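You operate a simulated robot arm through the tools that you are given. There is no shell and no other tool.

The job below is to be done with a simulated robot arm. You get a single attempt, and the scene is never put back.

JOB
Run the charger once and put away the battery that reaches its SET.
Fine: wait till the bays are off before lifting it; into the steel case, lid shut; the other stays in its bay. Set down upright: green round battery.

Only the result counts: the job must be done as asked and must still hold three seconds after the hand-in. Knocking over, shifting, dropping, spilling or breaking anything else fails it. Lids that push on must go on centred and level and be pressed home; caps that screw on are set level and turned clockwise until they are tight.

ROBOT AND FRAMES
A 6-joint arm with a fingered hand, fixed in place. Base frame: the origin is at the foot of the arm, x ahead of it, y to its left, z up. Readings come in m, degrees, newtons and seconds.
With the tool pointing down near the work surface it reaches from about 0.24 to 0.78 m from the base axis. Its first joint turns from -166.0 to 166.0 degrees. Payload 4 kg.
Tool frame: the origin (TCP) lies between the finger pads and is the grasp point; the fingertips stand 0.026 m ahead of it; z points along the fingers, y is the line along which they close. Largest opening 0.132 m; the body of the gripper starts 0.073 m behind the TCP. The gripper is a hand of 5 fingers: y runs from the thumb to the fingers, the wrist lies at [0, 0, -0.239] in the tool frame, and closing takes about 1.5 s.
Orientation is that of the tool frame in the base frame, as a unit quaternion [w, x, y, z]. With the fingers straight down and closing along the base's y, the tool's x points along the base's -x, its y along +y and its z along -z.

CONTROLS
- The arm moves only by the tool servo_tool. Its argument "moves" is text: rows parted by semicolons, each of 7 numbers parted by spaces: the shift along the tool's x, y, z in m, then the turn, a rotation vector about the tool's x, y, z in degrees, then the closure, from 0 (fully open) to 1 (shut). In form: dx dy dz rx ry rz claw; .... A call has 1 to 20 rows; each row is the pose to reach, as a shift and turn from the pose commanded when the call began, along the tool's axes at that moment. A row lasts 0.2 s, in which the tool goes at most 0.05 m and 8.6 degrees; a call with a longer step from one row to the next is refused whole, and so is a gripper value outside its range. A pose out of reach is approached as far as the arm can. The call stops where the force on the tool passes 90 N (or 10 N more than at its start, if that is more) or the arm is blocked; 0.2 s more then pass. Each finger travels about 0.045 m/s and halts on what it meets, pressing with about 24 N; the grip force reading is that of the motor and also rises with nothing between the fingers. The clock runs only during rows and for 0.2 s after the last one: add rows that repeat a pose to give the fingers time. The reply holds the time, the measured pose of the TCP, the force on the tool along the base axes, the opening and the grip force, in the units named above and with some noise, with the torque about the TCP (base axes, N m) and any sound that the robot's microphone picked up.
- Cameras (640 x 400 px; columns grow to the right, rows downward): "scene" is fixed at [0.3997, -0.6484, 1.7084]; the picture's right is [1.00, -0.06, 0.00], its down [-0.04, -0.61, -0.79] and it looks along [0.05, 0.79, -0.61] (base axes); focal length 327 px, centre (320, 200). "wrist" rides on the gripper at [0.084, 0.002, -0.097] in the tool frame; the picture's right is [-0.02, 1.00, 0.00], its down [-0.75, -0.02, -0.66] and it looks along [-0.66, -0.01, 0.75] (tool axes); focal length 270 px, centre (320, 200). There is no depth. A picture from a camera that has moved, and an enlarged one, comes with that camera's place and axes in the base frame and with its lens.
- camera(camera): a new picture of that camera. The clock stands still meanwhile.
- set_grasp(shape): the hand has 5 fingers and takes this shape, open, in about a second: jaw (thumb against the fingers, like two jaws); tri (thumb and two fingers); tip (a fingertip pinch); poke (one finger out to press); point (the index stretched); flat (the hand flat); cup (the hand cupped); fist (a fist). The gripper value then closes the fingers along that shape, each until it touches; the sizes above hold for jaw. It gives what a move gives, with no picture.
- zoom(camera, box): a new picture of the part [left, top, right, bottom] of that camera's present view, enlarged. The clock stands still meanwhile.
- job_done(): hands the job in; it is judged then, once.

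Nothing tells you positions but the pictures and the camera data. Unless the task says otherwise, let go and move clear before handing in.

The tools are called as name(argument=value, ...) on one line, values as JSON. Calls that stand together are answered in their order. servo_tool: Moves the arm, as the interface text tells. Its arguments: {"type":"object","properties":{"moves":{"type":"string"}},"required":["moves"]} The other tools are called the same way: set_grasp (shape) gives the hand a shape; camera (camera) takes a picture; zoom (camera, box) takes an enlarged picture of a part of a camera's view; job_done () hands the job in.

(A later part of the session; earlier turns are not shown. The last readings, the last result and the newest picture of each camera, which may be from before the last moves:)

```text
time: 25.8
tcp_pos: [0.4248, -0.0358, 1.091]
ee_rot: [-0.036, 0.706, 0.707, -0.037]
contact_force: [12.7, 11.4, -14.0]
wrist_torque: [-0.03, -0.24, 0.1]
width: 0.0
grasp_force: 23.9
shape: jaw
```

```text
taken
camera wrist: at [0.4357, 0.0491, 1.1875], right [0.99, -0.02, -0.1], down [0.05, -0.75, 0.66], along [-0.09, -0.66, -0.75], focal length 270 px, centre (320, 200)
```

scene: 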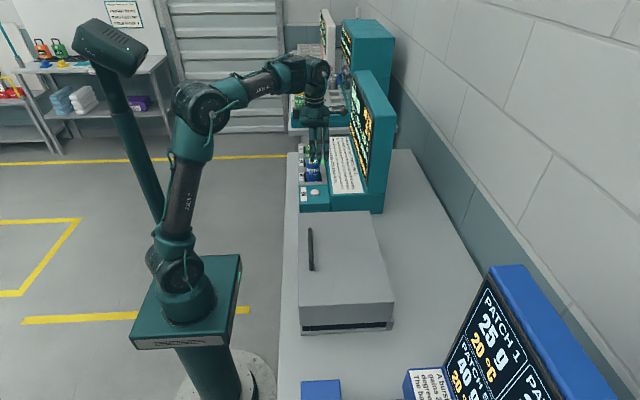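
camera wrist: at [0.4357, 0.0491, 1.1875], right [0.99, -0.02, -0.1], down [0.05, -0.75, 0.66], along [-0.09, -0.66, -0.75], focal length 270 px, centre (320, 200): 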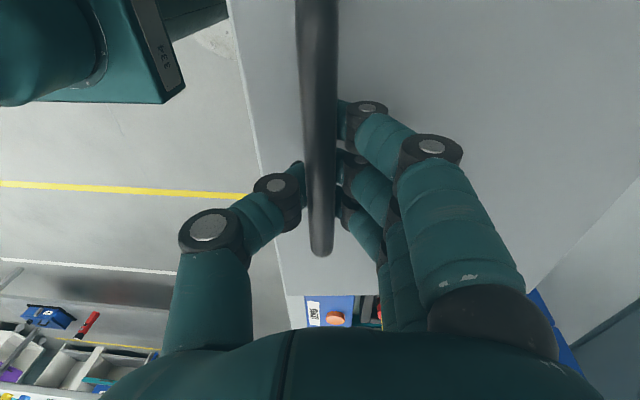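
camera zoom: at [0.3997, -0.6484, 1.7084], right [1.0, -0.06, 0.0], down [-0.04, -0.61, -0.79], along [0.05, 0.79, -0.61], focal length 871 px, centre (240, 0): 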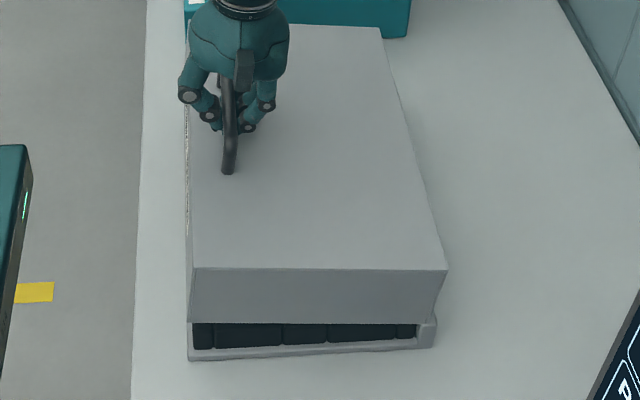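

The lid is hinged at the back and rises with the handle. I'll continue along the arc up to about 30°.

servo_tool(moves="0 0.0089 -0.0132 4 0 0 1; 0 0.0188 -0.0258 8 0 0 1; 0 0.0295 -0.0376 12 0 0 1; 0 0.041 -0.0487 16 0 0 1; 0 0.0532 -0.0589 20 0 0 1; 0 0.0661 -0.0683 24 0 0 1; 0 0.0661 -0.0683 24 0 0 1")

camera(camera="scene")

camera(camera="wrist")

```text
time: 27.4
tcp_pos: [0.4979, -0.0342, 1.1551]
ee_rot: [-0.183, 0.682, 0.684, -0.184]
contact_force: [3.9, 56.0, -12.8]
wrist_torque: [0.67, 0.02, -0.35]
width: 0.0
grasp_force: 24.0
shape: jaw
out of reach, approached as far as the arm can: row 3, 4
```

```text
taken
```

scene: 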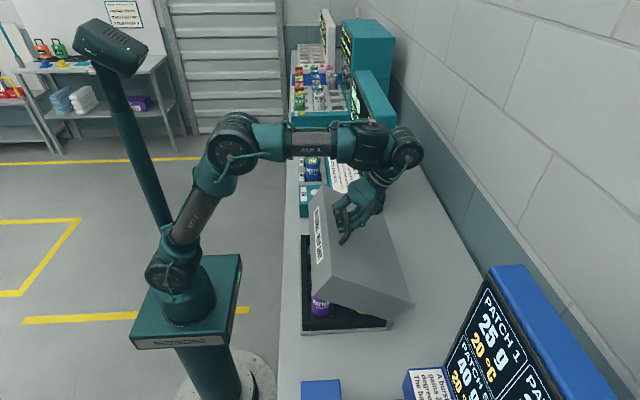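

```text
taken
camera wrist: at [0.5472, 0.0515, 1.2374], right [0.87, -0.02, -0.5], down [0.32, -0.75, 0.58], along [-0.39, -0.66, -0.64], focal length 270 px, centre (320, 200)
```

wrist: 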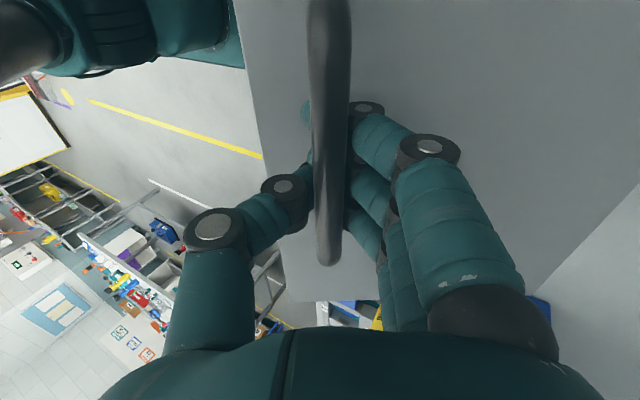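

The lid is open about 30°, but there is a sideways load of 56 N on the hand. I'll relieve it with small moves in +y before going on, and check the case hasn't shifted.

servo_tool(moves="0.002 0 0 0 0 0 1; 0.004 0 0 0 0 0 1; 0.004 0 0 0 0 0 1")

zoom(camera="scene", box=[280, 180, 440, 350])

```text
time: 28.2
tcp_pos: [0.4974, -0.0317, 1.1552]
ee_rot: [-0.182, 0.684, 0.682, -0.183]
contact_force: [5.3, 8.4, -10.0]
wrist_torque: [0.05, 0.04, -0.13]
width: 0.0
grasp_force: 24.3
shape: jaw
```

```text
2.35 times, centred on (360, 265) of scene
camera zoom: at [0.3997, -0.6484, 1.7084], right [1.0, -0.06, 0.0], down [-0.04, -0.61, -0.79], along [0.05, 0.79, -0.61], focal length 768 px, centre (226, 47)
```

zoom: 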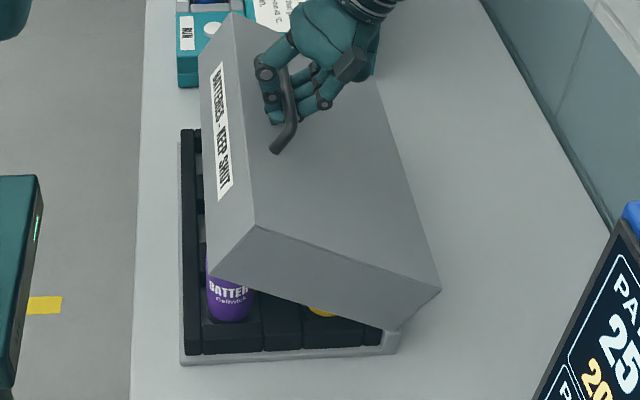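

The side load is gone and the tray is still in its place. I can see a purple and a yellow battery already in the foam; I'll carry on opening to about 50°.

servo_tool(moves="0 0.0109 -0.0169 5 0 0 1; 0 0.0232 -0.0328 9 0 0 1; 0 0.0368 -0.0476 12 0 0 1; 0 0.0517 -0.0612 15 0 0 1; 0 0.0517 -0.0612 15 0 0 1")

zoom(camera="scene", box=[280, 160, 440, 350])

```text
time: 29.1
tcp_pos: [0.4873, -0.0298, 1.1101]
ee_rot: [-0.261, 0.657, 0.657, -0.263]
contact_force: [-43.9, -8.6, 59.6]
wrist_torque: [0.12, -0.16, 0.25]
width: 0.0065
grasp_force: 24.3
shape: jaw
out of reach, approached as far as the arm can: row 1, 2, 3, 4
stopped in row 4: the force on the tool passed its limit at 96 N (the readings are from after the stop); the commanded pose is now the measured one
```

```text
2.11 times, centred on (360, 255) of scene
camera zoom: at [0.3997, -0.6484, 1.7084], right [1.0, -0.06, 0.0], down [-0.04, -0.61, -0.79], along [0.05, 0.79, -0.61], focal length 688 px, centre (236, 84)
```

zoom: 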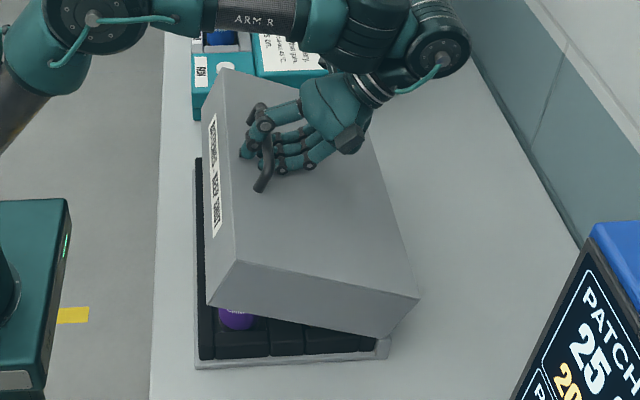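

The arm cannot tilt further there and pressed into the lid instead. I'll look closely at the grip before correcting.

zoom(camera="scene", box=[325, 170, 385, 220])

camera(camera="wrist")

camera(camera="scene")

```text
8.00 times, centred on (355, 195) of scene
camera zoom: at [0.3997, -0.6484, 1.7084], right [1.0, -0.06, 0.0], down [-0.04, -0.61, -0.79], along [0.05, 0.79, -0.61], focal length 2613 px, centre (40, 240)
```

zoom: 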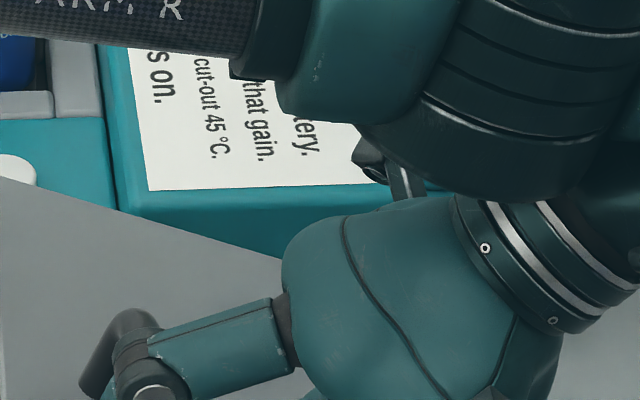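

```text
taken
camera wrist: at [0.5542, 0.0541, 1.1795], right [0.72, -0.02, -0.69], down [0.44, -0.75, 0.49], along [-0.53, -0.66, -0.54], focal length 270 px, centre (320, 200)
```

wrist: 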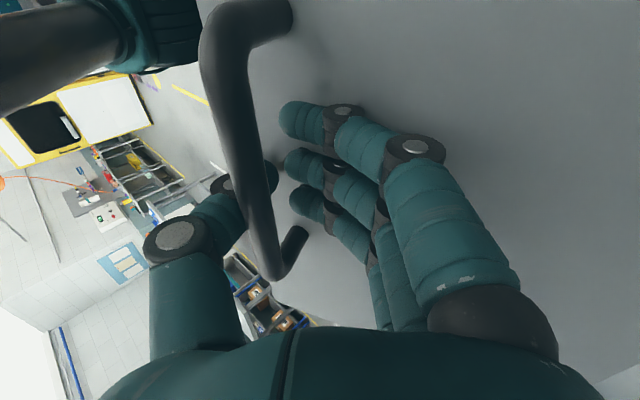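

```text
taken
```

scene: 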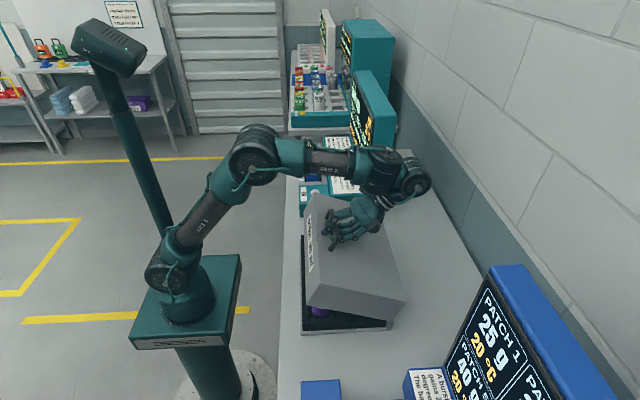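

The bar is still between thumb and fingers, with the hand tilted too far. I'll un-tilt the hand around the bar so I can lift with an almost upright tool.

servo_tool(moves="0 -0.008 -0.002 -5 0 0 1; 0 -0.016 -0.003 -11 0 0 1; 0 -0.024 -0.003 -17 0 0 1; 0 -0.03 -0.003 -22 0 0 1; 0 -0.03 -0.003 -22 0 0 1")

camera(camera="wrist")

zoom(camera="scene", box=[280, 160, 440, 350])

```text
time: 30.3
tcp_pos: [0.4716, -0.0287, 1.1242]
ee_rot: [-0.13, 0.695, 0.695, -0.13]
contact_force: [-2.6, -0.8, -2.3]
wrist_torque: [0.0, -0.06, 0.02]
width: 0.0001
grasp_force: 23.9
shape: jaw
```

```text
taken
camera wrist: at [0.5076, 0.0558, 1.2158], right [0.93, -0.02, -0.36], down [0.22, -0.75, 0.62], along [-0.28, -0.66, -0.7], focal length 270 px, centre (320, 200)
```

wrist: 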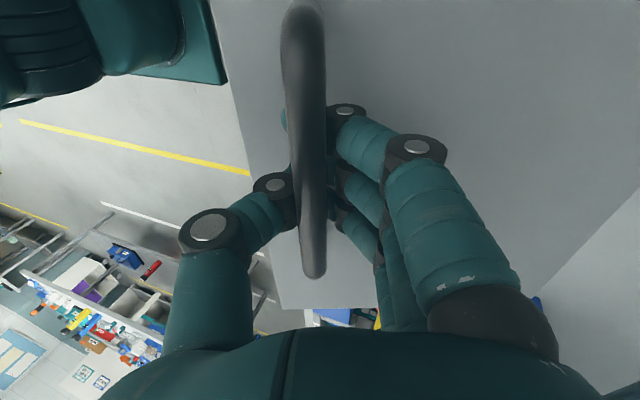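

```text
2.11 times, centred on (360, 255) of scene
camera zoom: at [0.3997, -0.6484, 1.7084], right [1.0, -0.06, 0.0], down [-0.04, -0.61, -0.79], along [0.05, 0.79, -0.61], focal length 688 px, centre (236, 84)
```

zoom: 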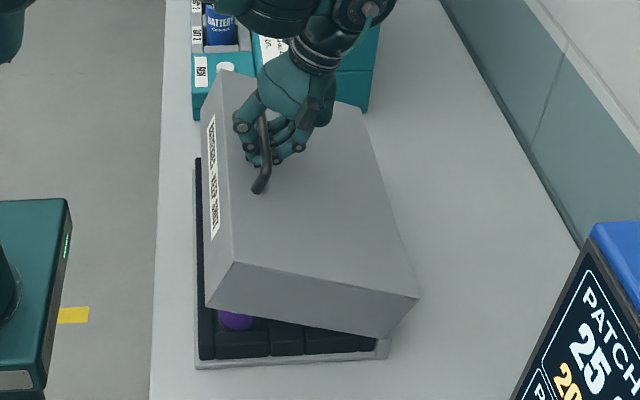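

The load on the hand is practically zero while the lid stays up at about 21°, so the hinge seems to hold by friction. I'll bring the tool upright around the bar and then lift further.

servo_tool(moves="0 0 0 -7 0 0 1; 0 -0.001 -0.001 -14 0 0 1; 0 -0.002 -0.002 -21 0 0 1; 0 -0.002 -0.002 -21 0 0 1")

camera(camera="wrist")

zoom(camera="scene", box=[280, 160, 440, 350])

```text
time: 31.1
tcp_pos: [0.5009, -0.0332, 1.1654]
ee_rot: [-0.039, 0.72, 0.692, -0.035]
contact_force: [22.3, -11.6, -60.8]
wrist_torque: [0.21, 0.75, -0.34]
width: 0.0001
grasp_force: 23.9
shape: jaw
out of reach, approached as far as the arm can: row 1, 2, 3
stopped in row 3: the force on the tool passed its limit at 116 N (the readings are from after the stop); the commanded pose is now the measured one
```

```text
taken
camera wrist: at [0.5156, 0.0504, 1.2613], right [0.99, -0.06, -0.1], down [0.02, -0.76, 0.65], along [-0.12, -0.65, -0.75], focal length 270 px, centre (320, 200)
```

wrist: 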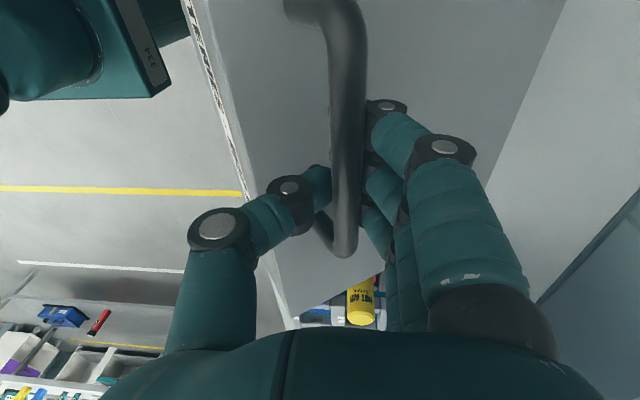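

```text
2.11 times, centred on (360, 255) of scene
camera zoom: at [0.3997, -0.6484, 1.7084], right [1.0, -0.06, 0.0], down [-0.04, -0.61, -0.79], along [0.05, 0.79, -0.61], focal length 688 px, centre (236, 84)
```

zoom: 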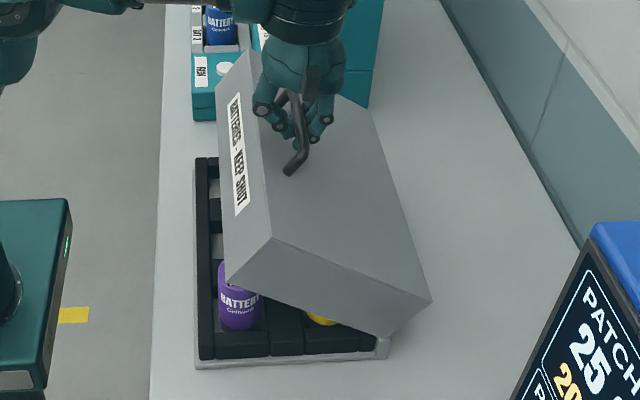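

The arm again couldn't follow the tilt there, but the lid is now at about 32° with the bar still hooked and the tool nearly upright. I'll continue the arc with the tool kept upright, in small steps.

servo_tool(moves="0 0.001 0.003 0 0 0 1; 0 0.012 -0.003 0 0 0 1; 0 0.023 -0.009 0 0 0 1; 0 0.034 -0.014 0 0 0 1; 0 0.045 -0.018 0 0 0 1; 0 0.045 -0.018 0 0 0 1")

camera(camera="wrist")

zoom(camera="scene", box=[280, 160, 440, 350])

```text
time: 32.5
tcp_pos: [0.5475, -0.0291, 1.1799]
ee_rot: [-0.036, 0.716, 0.696, -0.034]
contact_force: [12.9, 26.5, -56.6]
wrist_torque: [0.12, 0.48, 0.43]
width: 0.0003
grasp_force: 23.8
shape: jaw
out of reach, approached as far as the arm can: row 4
```

```text
taken
camera wrist: at [0.5604, 0.0546, 1.2764], right [0.99, -0.05, -0.1], down [0.03, -0.76, 0.65], along [-0.1, -0.65, -0.75], focal length 270 px, centre (320, 200)
```

wrist: 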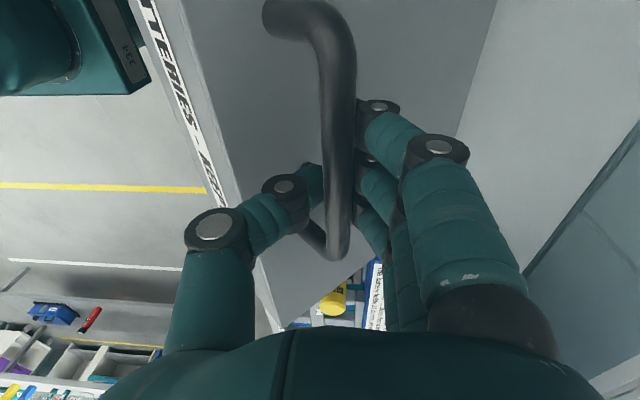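

```text
2.11 times, centred on (360, 255) of scene
camera zoom: at [0.3997, -0.6484, 1.7084], right [1.0, -0.06, 0.0], down [-0.04, -0.61, -0.79], along [0.05, 0.79, -0.61], focal length 688 px, centre (236, 84)
```

zoom: 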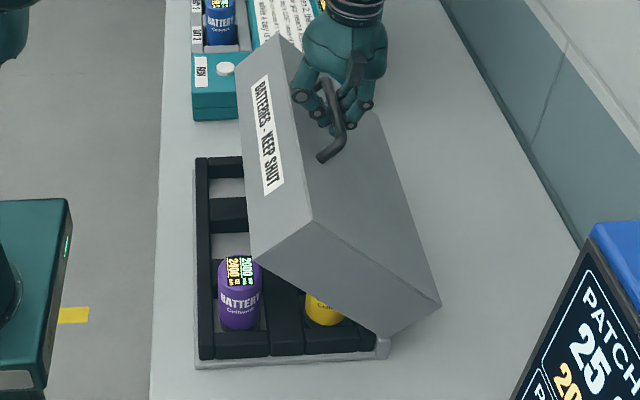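

The lid follows well, now near 45°. I'll ease the pull a little and continue to about 62°.

servo_tool(moves="0.003 0.002 0.003 0 0 0 1; 0.003 0.012 -0.001 0 0 0 1; 0.003 0.022 -0.004 0 0 0 1; 0.003 0.033 -0.0065 0 0 0 1; 0.003 0.044 -0.0075 0 0 0 1; 0.003 0.055 -0.0085 0 0 0 1; 0.003 0.067 -0.0085 0 0 0 1; 0.003 0.067 -0.0085 0 0 0 1")

camera(camera="wrist")

zoom(camera="scene", box=[280, 160, 440, 350])

```text
time: 34.3
tcp_pos: [0.6129, -0.0317, 1.1823]
ee_rot: [-0.035, 0.718, 0.694, -0.033]
contact_force: [-4.4, 33.7, -40.8]
wrist_torque: [0.13, 0.39, 0.23]
width: 0.0002
grasp_force: 23.4
shape: jaw
```

```text
taken
camera wrist: at [0.6263, 0.0524, 1.2805], right [0.99, -0.05, -0.1], down [0.02, -0.76, 0.65], along [-0.11, -0.65, -0.75], focal length 270 px, centre (320, 200)
```

wrist: 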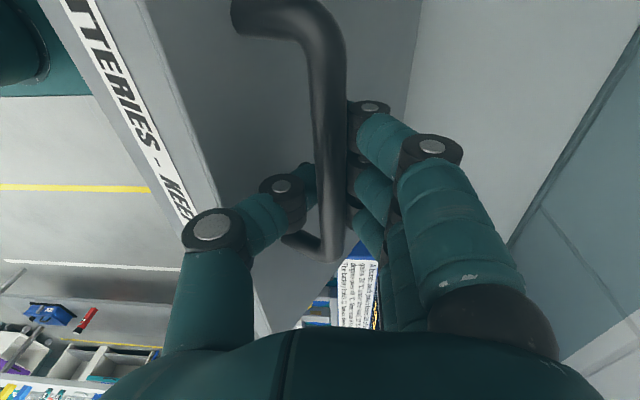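

```text
2.11 times, centred on (360, 255) of scene
camera zoom: at [0.3997, -0.6484, 1.7084], right [1.0, -0.06, 0.0], down [-0.04, -0.61, -0.79], along [0.05, 0.79, -0.61], focal length 688 px, centre (236, 84)
```

zoom: 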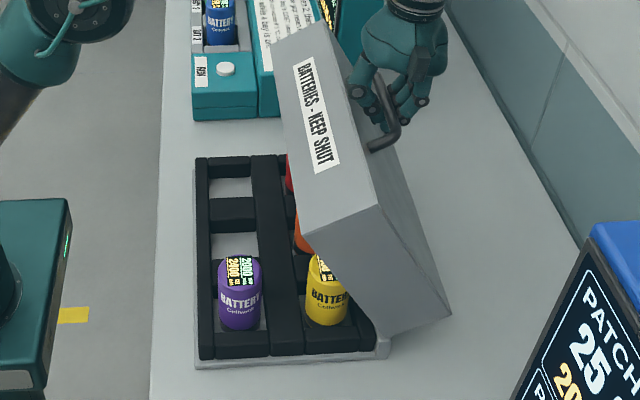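

The lid is at about 62°; in the case the front column has two empty pockets, beyond the purple battery. I'll continue to about 82°.

servo_tool(moves="0.003 0.002 0.003 0 0 0 1; 0.003 0.013 0.003 0 0 0 1; 0.003 0.0246 0.0033 0 0 0 1; 0.003 0.038 0.0045 0 0 0 1; 0.003 0.0526 0.0065 0 0 0 1; 0.003 0.066 0.0092 0 0 0 1; 0.003 0.08 0.0127 0 0 0 1; 0.003 0.08 0.0127 0 0 0 1")

camera(camera="wrist")

zoom(camera="scene", box=[280, 160, 440, 350])

```text
time: 36.1
tcp_pos: [0.6912, -0.031, 1.1709]
ee_rot: [-0.03, 0.718, 0.695, -0.028]
contact_force: [6.3, 17.6, 73.9]
wrist_torque: [-0.15, 5.46, -0.6]
width: 0.0
grasp_force: 23.6
shape: jaw
```

```text
taken
camera wrist: at [0.7031, 0.0513, 1.2678], right [1.0, -0.05, -0.08], down [0.01, -0.76, 0.66], along [-0.1, -0.65, -0.75], focal length 270 px, centre (320, 200)
```

wrist: 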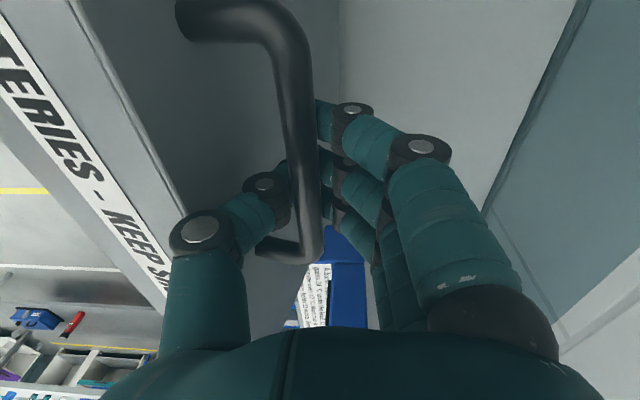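

```text
2.11 times, centred on (360, 255) of scene
camera zoom: at [0.3997, -0.6484, 1.7084], right [1.0, -0.06, 0.0], down [-0.04, -0.61, -0.79], along [0.05, 0.79, -0.61], focal length 688 px, centre (236, 84)
```

zoom: 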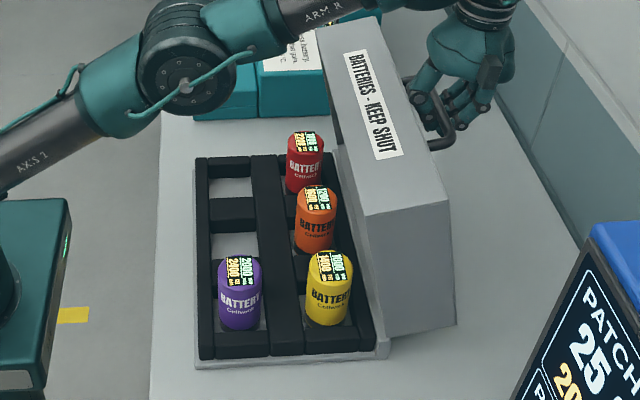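

The lid is at about 80°, but the thumb's knuckle now bears on the lid's edge. I'll rise a little to relieve that, then open the fingers slightly and see whether the lid holds.

servo_tool(moves="0 0.001 -0.003 0 0 0 1; 0 0.002 -0.006 0 0 0 1; 0 0.002 -0.006 0 0 0 1")

```text
time: 36.9
tcp_pos: [0.6922, -0.0324, 1.1701]
ee_rot: [-0.033, 0.718, 0.694, -0.03]
contact_force: [-3.5, 13.5, 30.3]
wrist_torque: [-0.15, 3.12, -0.38]
width: 0.0
grasp_force: 23.9
shape: jaw
```

servo_tool(moves="0 0 -0.003 0 0 0 1; 0 0.001 -0.004 0 0 0 0.9; 0 0.002 -0.004 0 0 0 0.82; 0 0.003 -0.004 0 0 0 0.75; 0 0.003 -0.004 0 0 0 0.75")

camera(camera="wrist")

zoom(camera="scene", box=[340, 160, 420, 240])

```text
time: 38.1
tcp_pos: [0.694, -0.0325, 1.1693]
ee_rot: [-0.035, 0.718, 0.694, -0.031]
contact_force: [3.6, -1.1, -0.2]
wrist_torque: [-0.02, 0.11, -0.02]
width: 0.0317
grasp_force: 0.1
shape: jaw
out of reach, approached as far as the arm can: row 1, 2, 3, 4, 5
```

```text
taken
camera wrist: at [0.7062, 0.0506, 1.2667], right [0.99, -0.05, -0.09], down [0.02, -0.76, 0.65], along [-0.1, -0.65, -0.75], focal length 270 px, centre (320, 200)
```

wrist: 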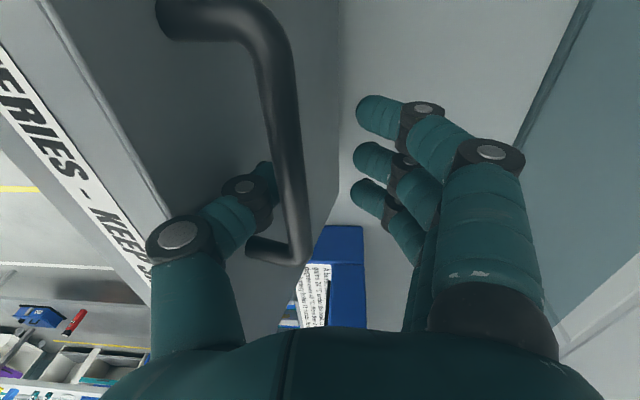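

```text
5.00 times, centred on (380, 200) of scene
camera zoom: at [0.3997, -0.6484, 1.7084], right [1.0, -0.06, 0.0], down [-0.04, -0.61, -0.79], along [0.05, 0.79, -0.61], focal length 1633 px, centre (20, 200)
```

zoom: 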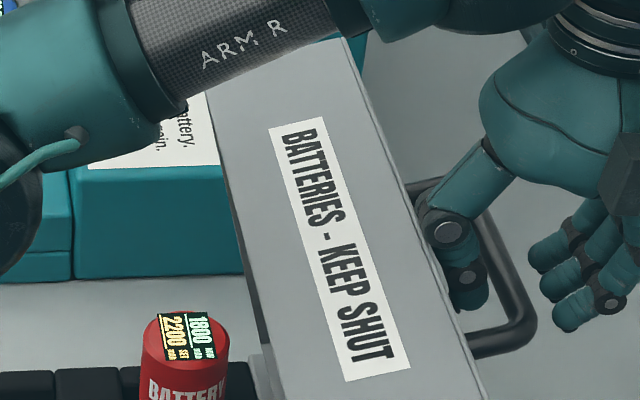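

The lid stays where it is at about 80°, but I can't rise here because of reach. I'll let the thumb bring the lid back slightly towards 65°, where I have room to withdraw upward.

servo_tool(moves="0 -0.012 -0.003 0 0 0 0.75; 0 -0.026 -0.006 0 0 0 0.75; 0 -0.04 -0.009 0 0 0 0.75; 0 -0.054 -0.011 0 0 0 0.75; 0 -0.068 -0.012 0 0 0 0.75; 0 -0.078 -0.012 0 0 0 0.75; 0 -0.078 -0.012 0 0 0 0.75")

camera(camera="wrist")

zoom(camera="scene", box=[310, 140, 420, 260])

```text
time: 39.7
tcp_pos: [0.6163, -0.0302, 1.1888]
ee_rot: [-0.034, 0.718, 0.694, -0.031]
contact_force: [2.3, 0.2, 2.0]
wrist_torque: [-0.01, 0.03, 0.04]
width: 0.0314
grasp_force: 0.1
shape: jaw
```

```text
taken
camera wrist: at [0.63, 0.0541, 1.2867], right [0.99, -0.05, -0.09], down [0.02, -0.76, 0.65], along [-0.11, -0.65, -0.75], focal length 270 px, centre (320, 200)
```

wrist: 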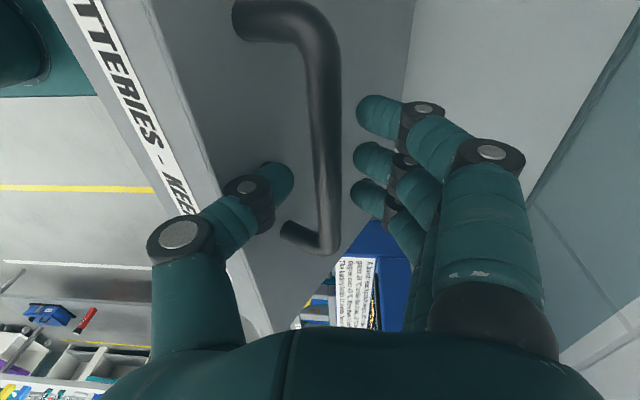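

```text
3.33 times, centred on (365, 200) of scene
camera zoom: at [0.3997, -0.6484, 1.7084], right [1.0, -0.06, 0.0], down [-0.04, -0.61, -0.79], along [0.05, 0.79, -0.61], focal length 1089 px, centre (170, 200)
```

zoom: 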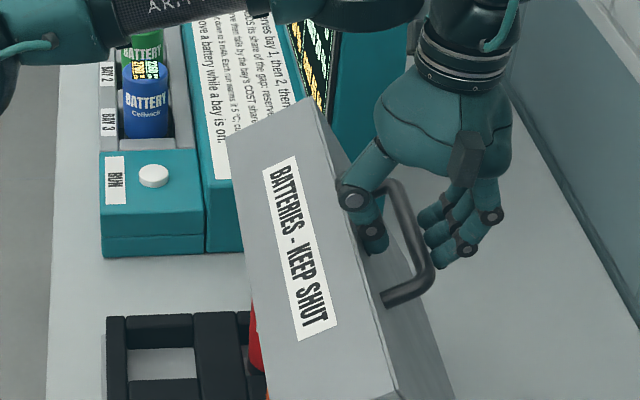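

The lid came back to about 65° and holds by itself. Now I'll withdraw straight up.

servo_tool(moves="0 0.0 -0.02 0 0 0 0.75; 0 0.0 -0.04 0 0 0 0.75; 0 0 -0.06 0 0 0 0.75; 0 0 -0.07 0 0 0 0.75;  0 0 -0.07 0 0 0 0.75")

zoom(camera="scene", box=[280, 100, 440, 260])

zoom(camera="scene", box=[295, 100, 375, 200])

```text
time: 40.9
tcp_pos: [0.6186, -0.0296, 1.2533]
ee_rot: [-0.034, 0.718, 0.695, -0.03]
contact_force: [0.1, 0.2, 0.0]
wrist_torque: [0.02, 0.01, 0.0]
width: 0.0323
grasp_force: 0.1
shape: jaw
out of reach, approached as far as the arm can: row 4, 5
```

```text
2.50 times, centred on (360, 180) of scene
camera zoom: at [0.3997, -0.6484, 1.7084], right [1.0, -0.06, 0.0], down [-0.04, -0.61, -0.79], along [0.05, 0.79, -0.61], focal length 816 px, centre (220, 250)
```

zoom: 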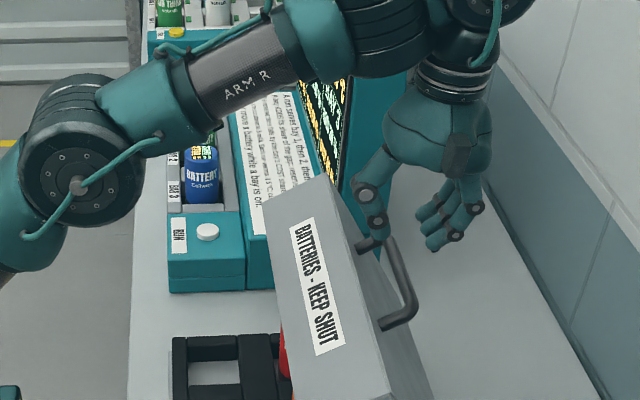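

```text
4.00 times, centred on (335, 150) of scene
camera zoom: at [0.3997, -0.6484, 1.7084], right [1.0, -0.06, 0.0], down [-0.04, -0.61, -0.79], along [0.05, 0.79, -0.61], focal length 1306 px, centre (260, 400)
```

zoom: 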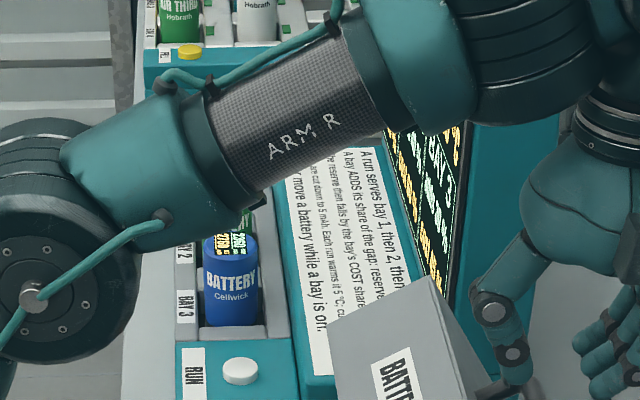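

The thumb is clear and the lid stays open at about 65°, leaving the two empty front pockets accessible. I'll now move back over the bench, turn to close along y, and check the charger.

servo_tool(moves="0.002 -0.012 -0.004 0 0 0 0.6; 0.005 -0.035 -0.006 -0.3 -0.36 -7.6 0.4; 0.015 -0.06 -0.006 -0.64 -0.72 -15.3 0.3; 0.03 -0.08 -0.006 -0.96 -1.08 -23 0.3; 0.045 -0.1 -0.006 -1.28 -1.45 -30.6 0.3; 0.06 -0.12 -0.006 -1.6 -1.8 -38.2 0.3; 0.075 -0.135 -0.006 -1.9 -2.17 -45.9 0.3; 0.09 -0.15 -0.006 -2.2 -2.5 -53.5 0.3; 0.1 -0.16 -0.006 -2.55 -2.9 -61.2 0.3; 0.11 -0.17 -0.006 -2.87 -3.25 -68.8 0.3; 0.12 -0.18 -0.006 -3.2 -3.6 -76.5 0.3; 0.13 -0.19 -0.006 -3.5 -3.98 -84.2 0.3; 0.13 -0.19 -0.006 -3.83 -4.34 -91.8 0.3; 0.13 -0.19 -0.006 -3.83 -4.34 -91.8 0.3")

set_grasp(shape="tri")

camera(camera="scene")

zoom(camera="scene", box=[295, 100, 375, 200])

camera(camera="wrist")

```text
time: 43.9
tcp_pos: [0.4334, 0.107, 1.2761]
ee_rot: [-0.001, 0.0, 1.0, 0.0]
contact_force: [-0.5, 0.4, -0.2]
wrist_torque: [0.01, 0.03, 0.0]
width: 0.0921
grasp_force: 0.0
shape: jaw
```

```text
time: 44.8
tcp_pos: [0.4334, 0.1077, 1.2774]
ee_rot: [-0.001, 0.001, 1.0, -0.001]
contact_force: [-0.7, 0.0, 0.1]
wrist_torque: [0.0, 0.01, -0.01]
width: 0.132
grasp_force: 0.1
shape: tri
```

```text
taken
```

scene: 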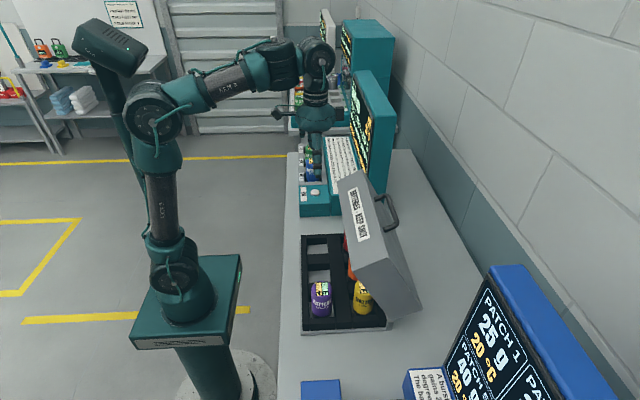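

```text
4.00 times, centred on (335, 150) of scene
camera zoom: at [0.3997, -0.6484, 1.7084], right [1.0, -0.06, 0.0], down [-0.04, -0.61, -0.79], along [0.05, 0.79, -0.61], focal length 1306 px, centre (260, 400)
```

zoom: 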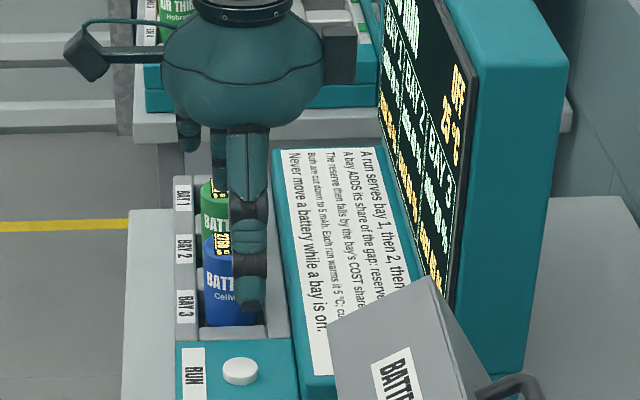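

```text
taken
camera wrist: at [0.3487, 0.1083, 1.3748], right [0.02, 1.0, 0.0], down [0.75, -0.02, 0.66], along [0.66, -0.01, -0.75], focal length 270 px, centre (320, 200)
```

wrist: 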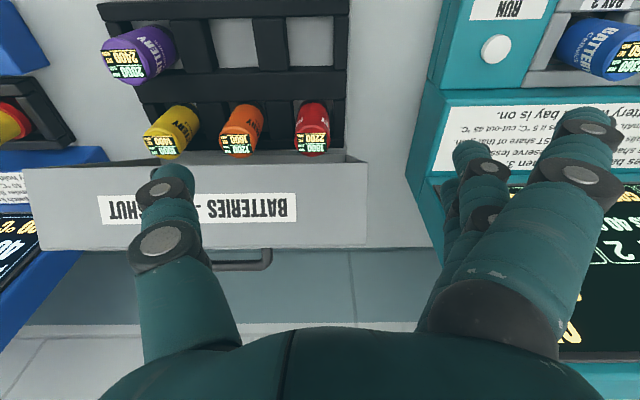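

The screen shows OFF at 25 °C, so the run is over. I'll move closer to the bays to read the batteries.

servo_tool(moves="0.005 0.04 0 0 0 0 0.3; 0.01 0.08 0 0 0 0 0.3; 0.015 0.12 0 0 0 0 0.3; 0.02 0.16 0.01 0 0 0 0.3; 0.025 0.2 0.02 0 0 0 0.3; 0.03 0.24 0.03 0 0 0 0.3; 0.03 0.28 0.04 0 0 0 0.3; 0.03 0.32 0.05 0 0 0 0.3; 0.03 0.36 0.06 0 0 0 0.3; 0.03 0.36 0.06 0 0 0 0.3")

camera(camera="wrist")

zoom(camera="wrist", box=[160, 0, 460, 180])

zoom(camera="scene", box=[285, 90, 355, 200])

zoom(camera="scene", box=[345, 70, 385, 150])

```text
time: 47.0
tcp_pos: [0.4026, 0.468, 1.2157]
ee_rot: [-0.002, 0.0, 1.0, 0.001]
contact_force: [0.6, -0.1, 0.3]
wrist_torque: [-0.02, -0.01, -0.02]
width: 0.0928
grasp_force: 0.0
shape: tri
```

```text
taken
camera wrist: at [0.3178, 0.4699, 1.314], right [0.02, 1.0, 0.0], down [0.75, -0.02, 0.66], along [0.66, -0.01, -0.75], focal length 270 px, centre (320, 200)
```

wrist: 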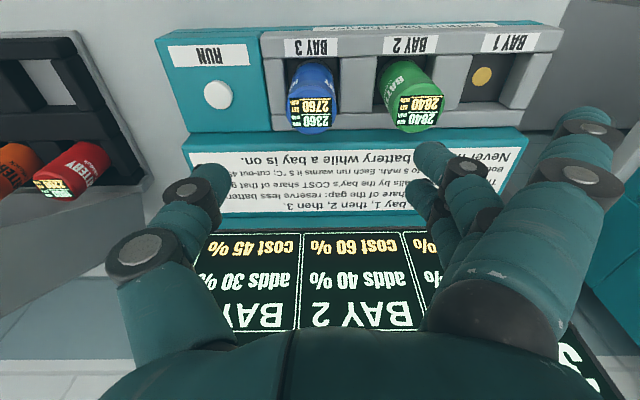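

```text
2.13 times, centred on (310, 90) of wrist
camera zoom: at [0.3178, 0.4699, 1.314], right [0.02, 1.0, 0.0], down [0.75, -0.02, 0.66], along [0.66, -0.01, -0.75], focal length 577 px, centre (341, 435)
```

zoom: 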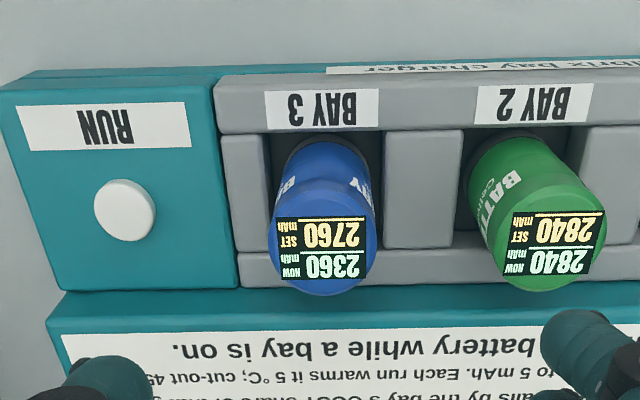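

```text
3.64 times, centred on (320, 145) of scene
camera zoom: at [0.3997, -0.6484, 1.7084], right [1.0, -0.06, 0.0], down [-0.04, -0.61, -0.79], along [0.05, 0.79, -0.61], focal length 1188 px, centre (320, 400)
```

zoom: 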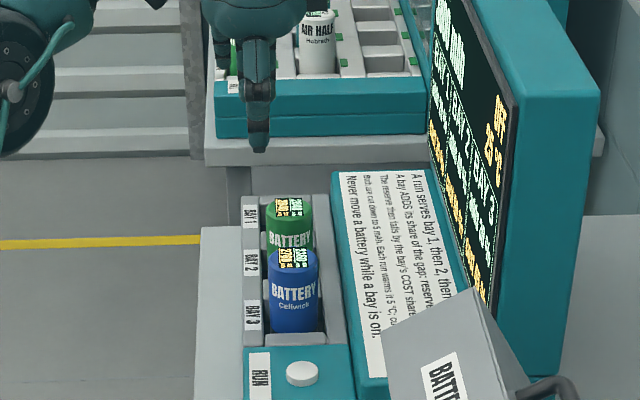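

```text
5.00 times, centred on (365, 110) of scene
camera zoom: at [0.3997, -0.6484, 1.7084], right [1.0, -0.06, 0.0], down [-0.04, -0.61, -0.79], along [0.05, 0.79, -0.61], focal length 1633 px, centre (95, 650)
```

zoom: 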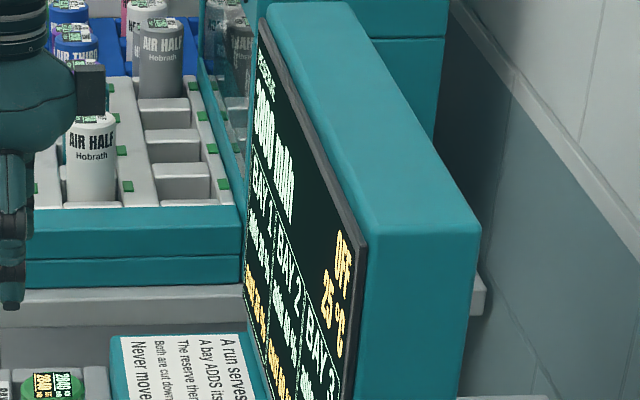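

Green reads NOW 2840 = SET 2840, blue 2360 of 2760, and the bays are OFF. Green is at about (0.438, 0.572), top at z ≈ 1.043; I'll hover above it.

servo_tool(moves="-0.007 0.02 0.005 0 0 0 0.3; -0.014 0.04 0.02 0 0 0 0.3; -0.021 0.06 0.04 0 0 0 0.3; -0.028 0.08 0.06 0 0 0 0.3; -0.0354 0.104 0.08 0 0 0 0.3; -0.0354 0.104 0.086 0 0 0 0.3; -0.0354 0.104 0.086 0 0 0 0.3")

camera(camera="wrist")

zoom(camera="scene", box=[285, 110, 355, 200])

```text
time: 48.6
tcp_pos: [0.439, 0.5703, 1.133]
ee_rot: [-0.001, 0.001, 1.0, -0.002]
contact_force: [-0.2, 0.6, -0.5]
wrist_torque: [0.0, 0.02, 0.01]
width: 0.0928
grasp_force: 0.0
shape: tri
```

```text
taken
camera wrist: at [0.3532, 0.5721, 1.2295], right [0.02, 1.0, 0.0], down [0.75, -0.02, 0.66], along [0.66, -0.01, -0.75], focal length 270 px, centre (320, 200)
```

wrist: 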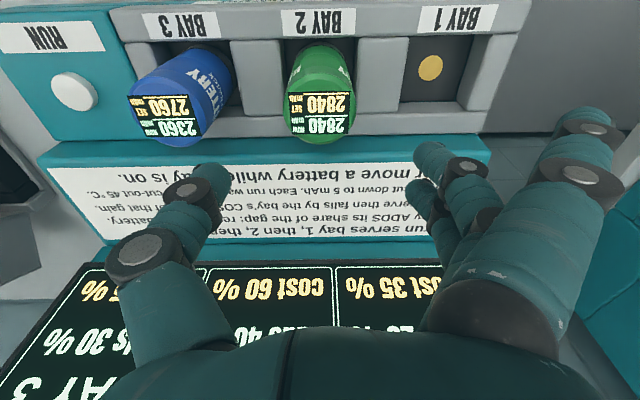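

```text
4.44 times, centred on (320, 155) of scene
camera zoom: at [0.3997, -0.6484, 1.7084], right [1.0, -0.06, 0.0], down [-0.04, -0.61, -0.79], along [0.05, 0.79, -0.61], focal length 1452 px, centre (320, 400)
```

zoom: 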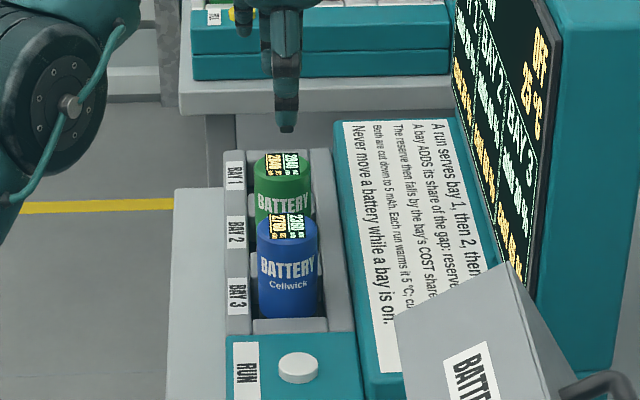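

Well aligned. I'll descend around the green battery so the tips stay above the bay dividers.

servo_tool(moves="0.001 0.0015 0.03 0 0 0 0.3; 0.002 0.0015 0.06 0 0 0 0.3; 0.002 0.0015 0.085 0 0 0 0.3; 0.002 0.0015 0.1 0 0 0 0.3; 0.002 0.0015 0.112 0 0 0 0.3; 0.002 0.0015 0.112 0 0 0 0.3")

camera(camera="wrist")

zoom(camera="scene", box=[285, 110, 355, 200])

```text
time: 50.0
tcp_pos: [0.4367, 0.5723, 1.0196]
ee_rot: [-0.002, 0.001, 1.0, 0.0]
contact_force: [-0.2, -0.6, 0.2]
wrist_torque: [-0.01, 0.01, 0.0]
width: 0.0929
grasp_force: 0.1
shape: tri
```

```text
taken
camera wrist: at [0.3519, 0.5739, 1.1171], right [0.02, 1.0, 0.0], down [0.75, -0.02, 0.66], along [0.66, -0.01, -0.75], focal length 270 px, centre (320, 200)
```

wrist: 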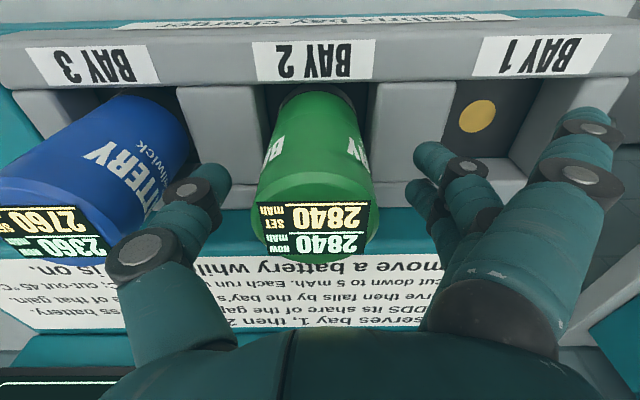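

```text
4.44 times, centred on (320, 155) of scene
camera zoom: at [0.3997, -0.6484, 1.7084], right [1.0, -0.06, 0.0], down [-0.04, -0.61, -0.79], along [0.05, 0.79, -0.61], focal length 1452 px, centre (320, 400)
```

zoom: 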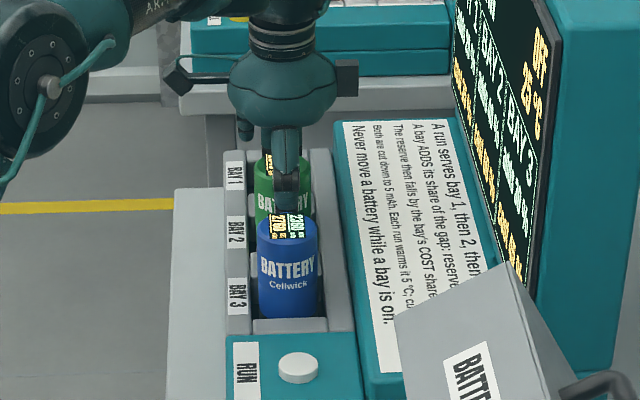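

The battery stands centred between thumb and two fingers. I'll go a touch lower and close.

servo_tool(moves="0.001 -0.001 0.005 0 0 0 0.35; 0.001 -0.001 0.005 0 0 0 0.42; 0.001 -0.001 0.005 0 0 0 0.5; 0.001 -0.001 0.005 0 0 0 0.56; 0.001 -0.001 0.005 0 0 0 0.62; 0.001 -0.001 0.005 0 0 0 0.7; 0.001 -0.001 0.005 0 0 0 0.8; 0.001 -0.001 0.005 0 0 0 0.9; 0.001 -0.001 0.005 0 0 0 0.9")

camera(camera="wrist")

```text
time: 52.0
tcp_pos: [0.4358, 0.5714, 1.0145]
ee_rot: [-0.002, 0.001, 1.0, 0.0]
contact_force: [1.1, 0.4, 0.3]
wrist_torque: [0.03, 0.03, 0.02]
width: 0.0454
grasp_force: 24.1
shape: tri
```

```text
taken
camera wrist: at [0.3507, 0.5725, 1.1117], right [0.02, 1.0, 0.0], down [0.75, -0.02, 0.66], along [0.66, -0.02, -0.75], focal length 270 px, centre (320, 200)
```

wrist: 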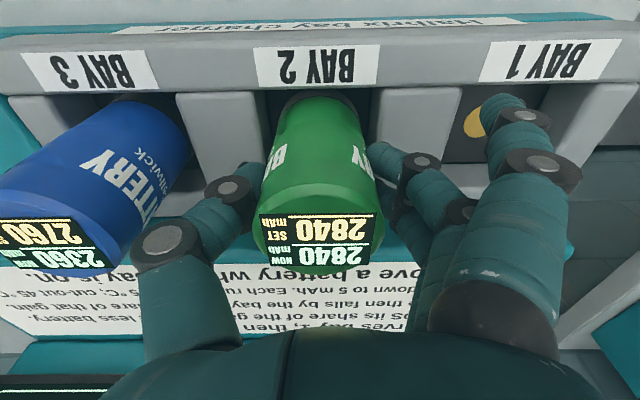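

Gripped at 24 N. I'll lift it straight up slowly.

servo_tool(moves="0 0 -0.005 0 0 0 0.95; 0 0 -0.015 0 0 0 0.95; 0 0 -0.03 0 0 0 0.95; 0 0 -0.05 0 0 0 0.95; 0 0 -0.07 0 0 0 0.95; 0 0 -0.09 0 0 0 0.95; 0 0 -0.11 0 0 0 0.95; 0 0 -0.12 0 0 0 0.95; 0 0 -0.12 0 0 0 0.95")

camera(camera="wrist")

zoom(camera="scene", box=[285, 100, 355, 200])

zoom(camera="scene", box=[280, 200, 420, 340])

```text
time: 54.0
tcp_pos: [0.4353, 0.5716, 1.1343]
ee_rot: [-0.001, 0.001, 1.0, -0.001]
contact_force: [-0.1, -0.7, -3.6]
wrist_torque: [0.02, -0.01, 0.0]
width: 0.0455
grasp_force: 24.2
shape: tri
```

```text
taken
camera wrist: at [0.3506, 0.5724, 1.2321], right [0.02, 1.0, 0.0], down [0.75, -0.02, 0.66], along [0.66, -0.02, -0.75], focal length 270 px, centre (320, 200)
```

wrist: 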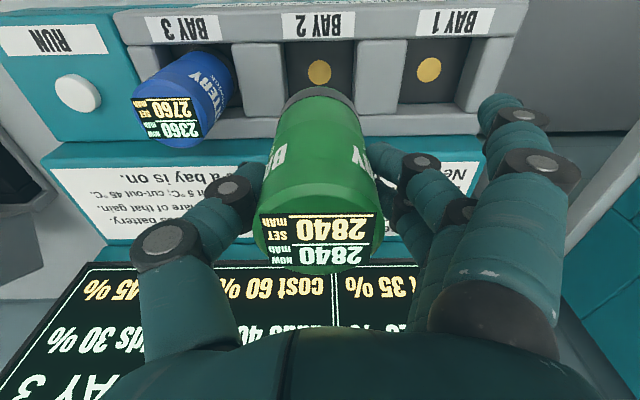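

```text
4.00 times, centred on (320, 150) of scene
camera zoom: at [0.3997, -0.6484, 1.7084], right [1.0, -0.06, 0.0], down [-0.04, -0.61, -0.79], along [0.05, 0.79, -0.61], focal length 1306 px, centre (320, 400)
```

zoom: 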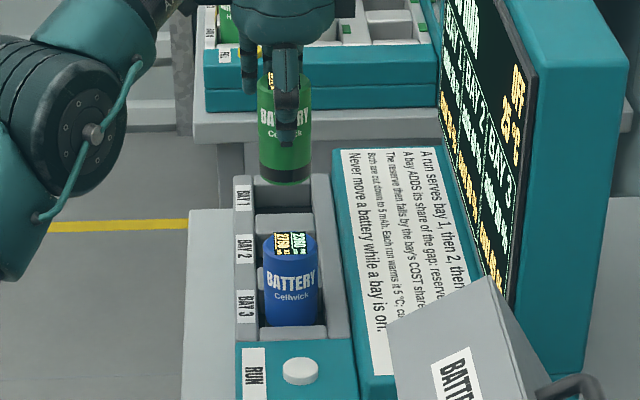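

```text
2.86 times, centred on (350, 270) of scene
camera zoom: at [0.3997, -0.6484, 1.7084], right [1.0, -0.06, 0.0], down [-0.04, -0.61, -0.79], along [0.05, 0.79, -0.61], focal length 933 px, centre (234, 0)
```

zoom: 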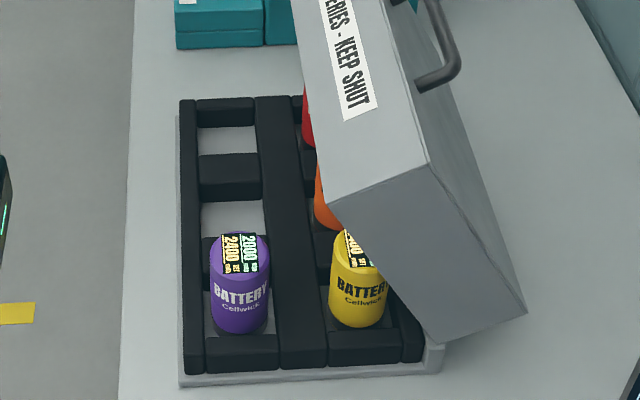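

The green battery is free of its bay, hanging upright (bottom about 0.067 m below the TCP). I'll carry it along the front, clear of the blue one, towards the empty far pocket near (0.437, 0.09).

servo_tool(moves="0.02 0 -0.005 0 0 0 0.95; 0.04 0 -0.015 0 0 0 0.95; 0.06 -0.01 -0.025 0 0 0 0.95; 0.065 -0.04 -0.035 0 0 0 0.95; 0.065 -0.075 -0.045 0 0 0 0.95; 0.065 -0.11 -0.055 0 0 0 0.95; 0.065 -0.145 -0.065 0 0 0 0.95; 0.065 -0.18 -0.07 0 0 0 0.95; 0.065 -0.215 -0.07 0 0 0 0.95; 0.065 -0.25 -0.07 0 0 0 0.95; 0.065 -0.285 -0.07 0 0 0 0.95; 0.065 -0.32 -0.07 0 0 0 0.95; 0.065 -0.355 -0.07 0 0 0 0.95; 0.065 -0.39 -0.07 0 0 0 0.95; 0.065 -0.42 -0.07 0 0 0 0.95; 0.06 -0.45 -0.07 0 0 0 0.95; 0.05 -0.47 -0.07 0 0 0 0.95; 0.04 -0.48 -0.07 0 0 0 0.95; 0.04 -0.48 -0.07 0 0 0 0.95")

camera(camera="wrist")

camera(camera="scene")

zoom(camera="scene", box=[280, 170, 420, 310])

```text
time: 58.0
tcp_pos: [0.3961, 0.0905, 1.2043]
ee_rot: [-0.001, 0.001, 1.0, -0.001]
contact_force: [0.3, -0.2, -4.3]
wrist_torque: [0.0, 0.02, -0.02]
width: 0.0451
grasp_force: 23.8
shape: tri
```

```text
taken
camera wrist: at [0.3116, 0.092, 1.3015], right [0.02, 1.0, 0.0], down [0.75, -0.02, 0.66], along [0.66, -0.01, -0.75], focal length 270 px, centre (320, 200)
```

wrist: 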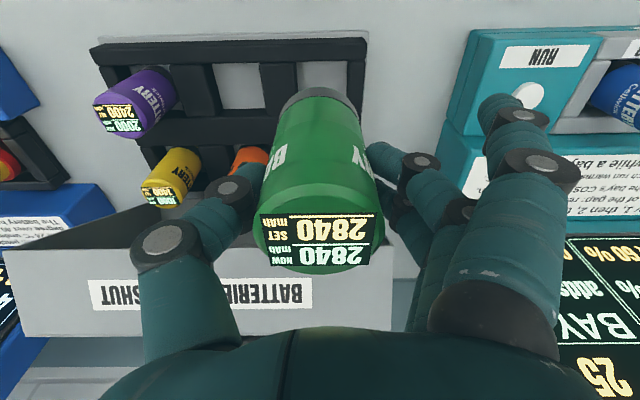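

```text
taken
```

scene: 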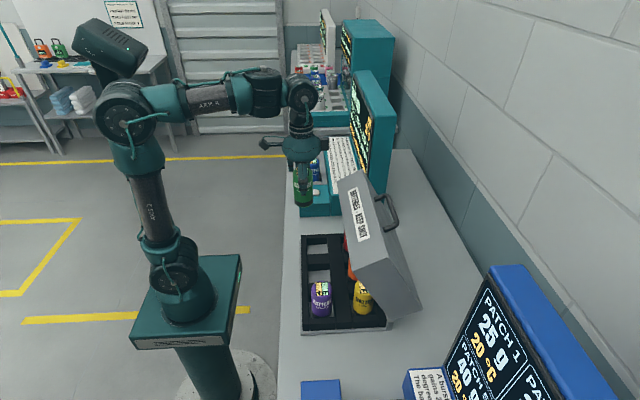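

```text
2.86 times, centred on (350, 240) of scene
camera zoom: at [0.3997, -0.6484, 1.7084], right [1.0, -0.06, 0.0], down [-0.04, -0.61, -0.79], along [0.05, 0.79, -0.61], focal length 933 px, centre (234, 86)
```

zoom: 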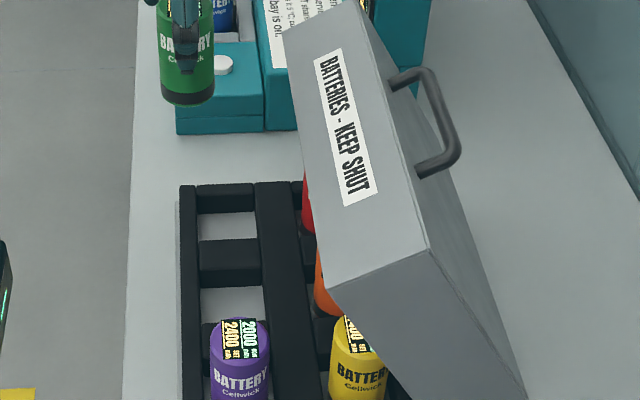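

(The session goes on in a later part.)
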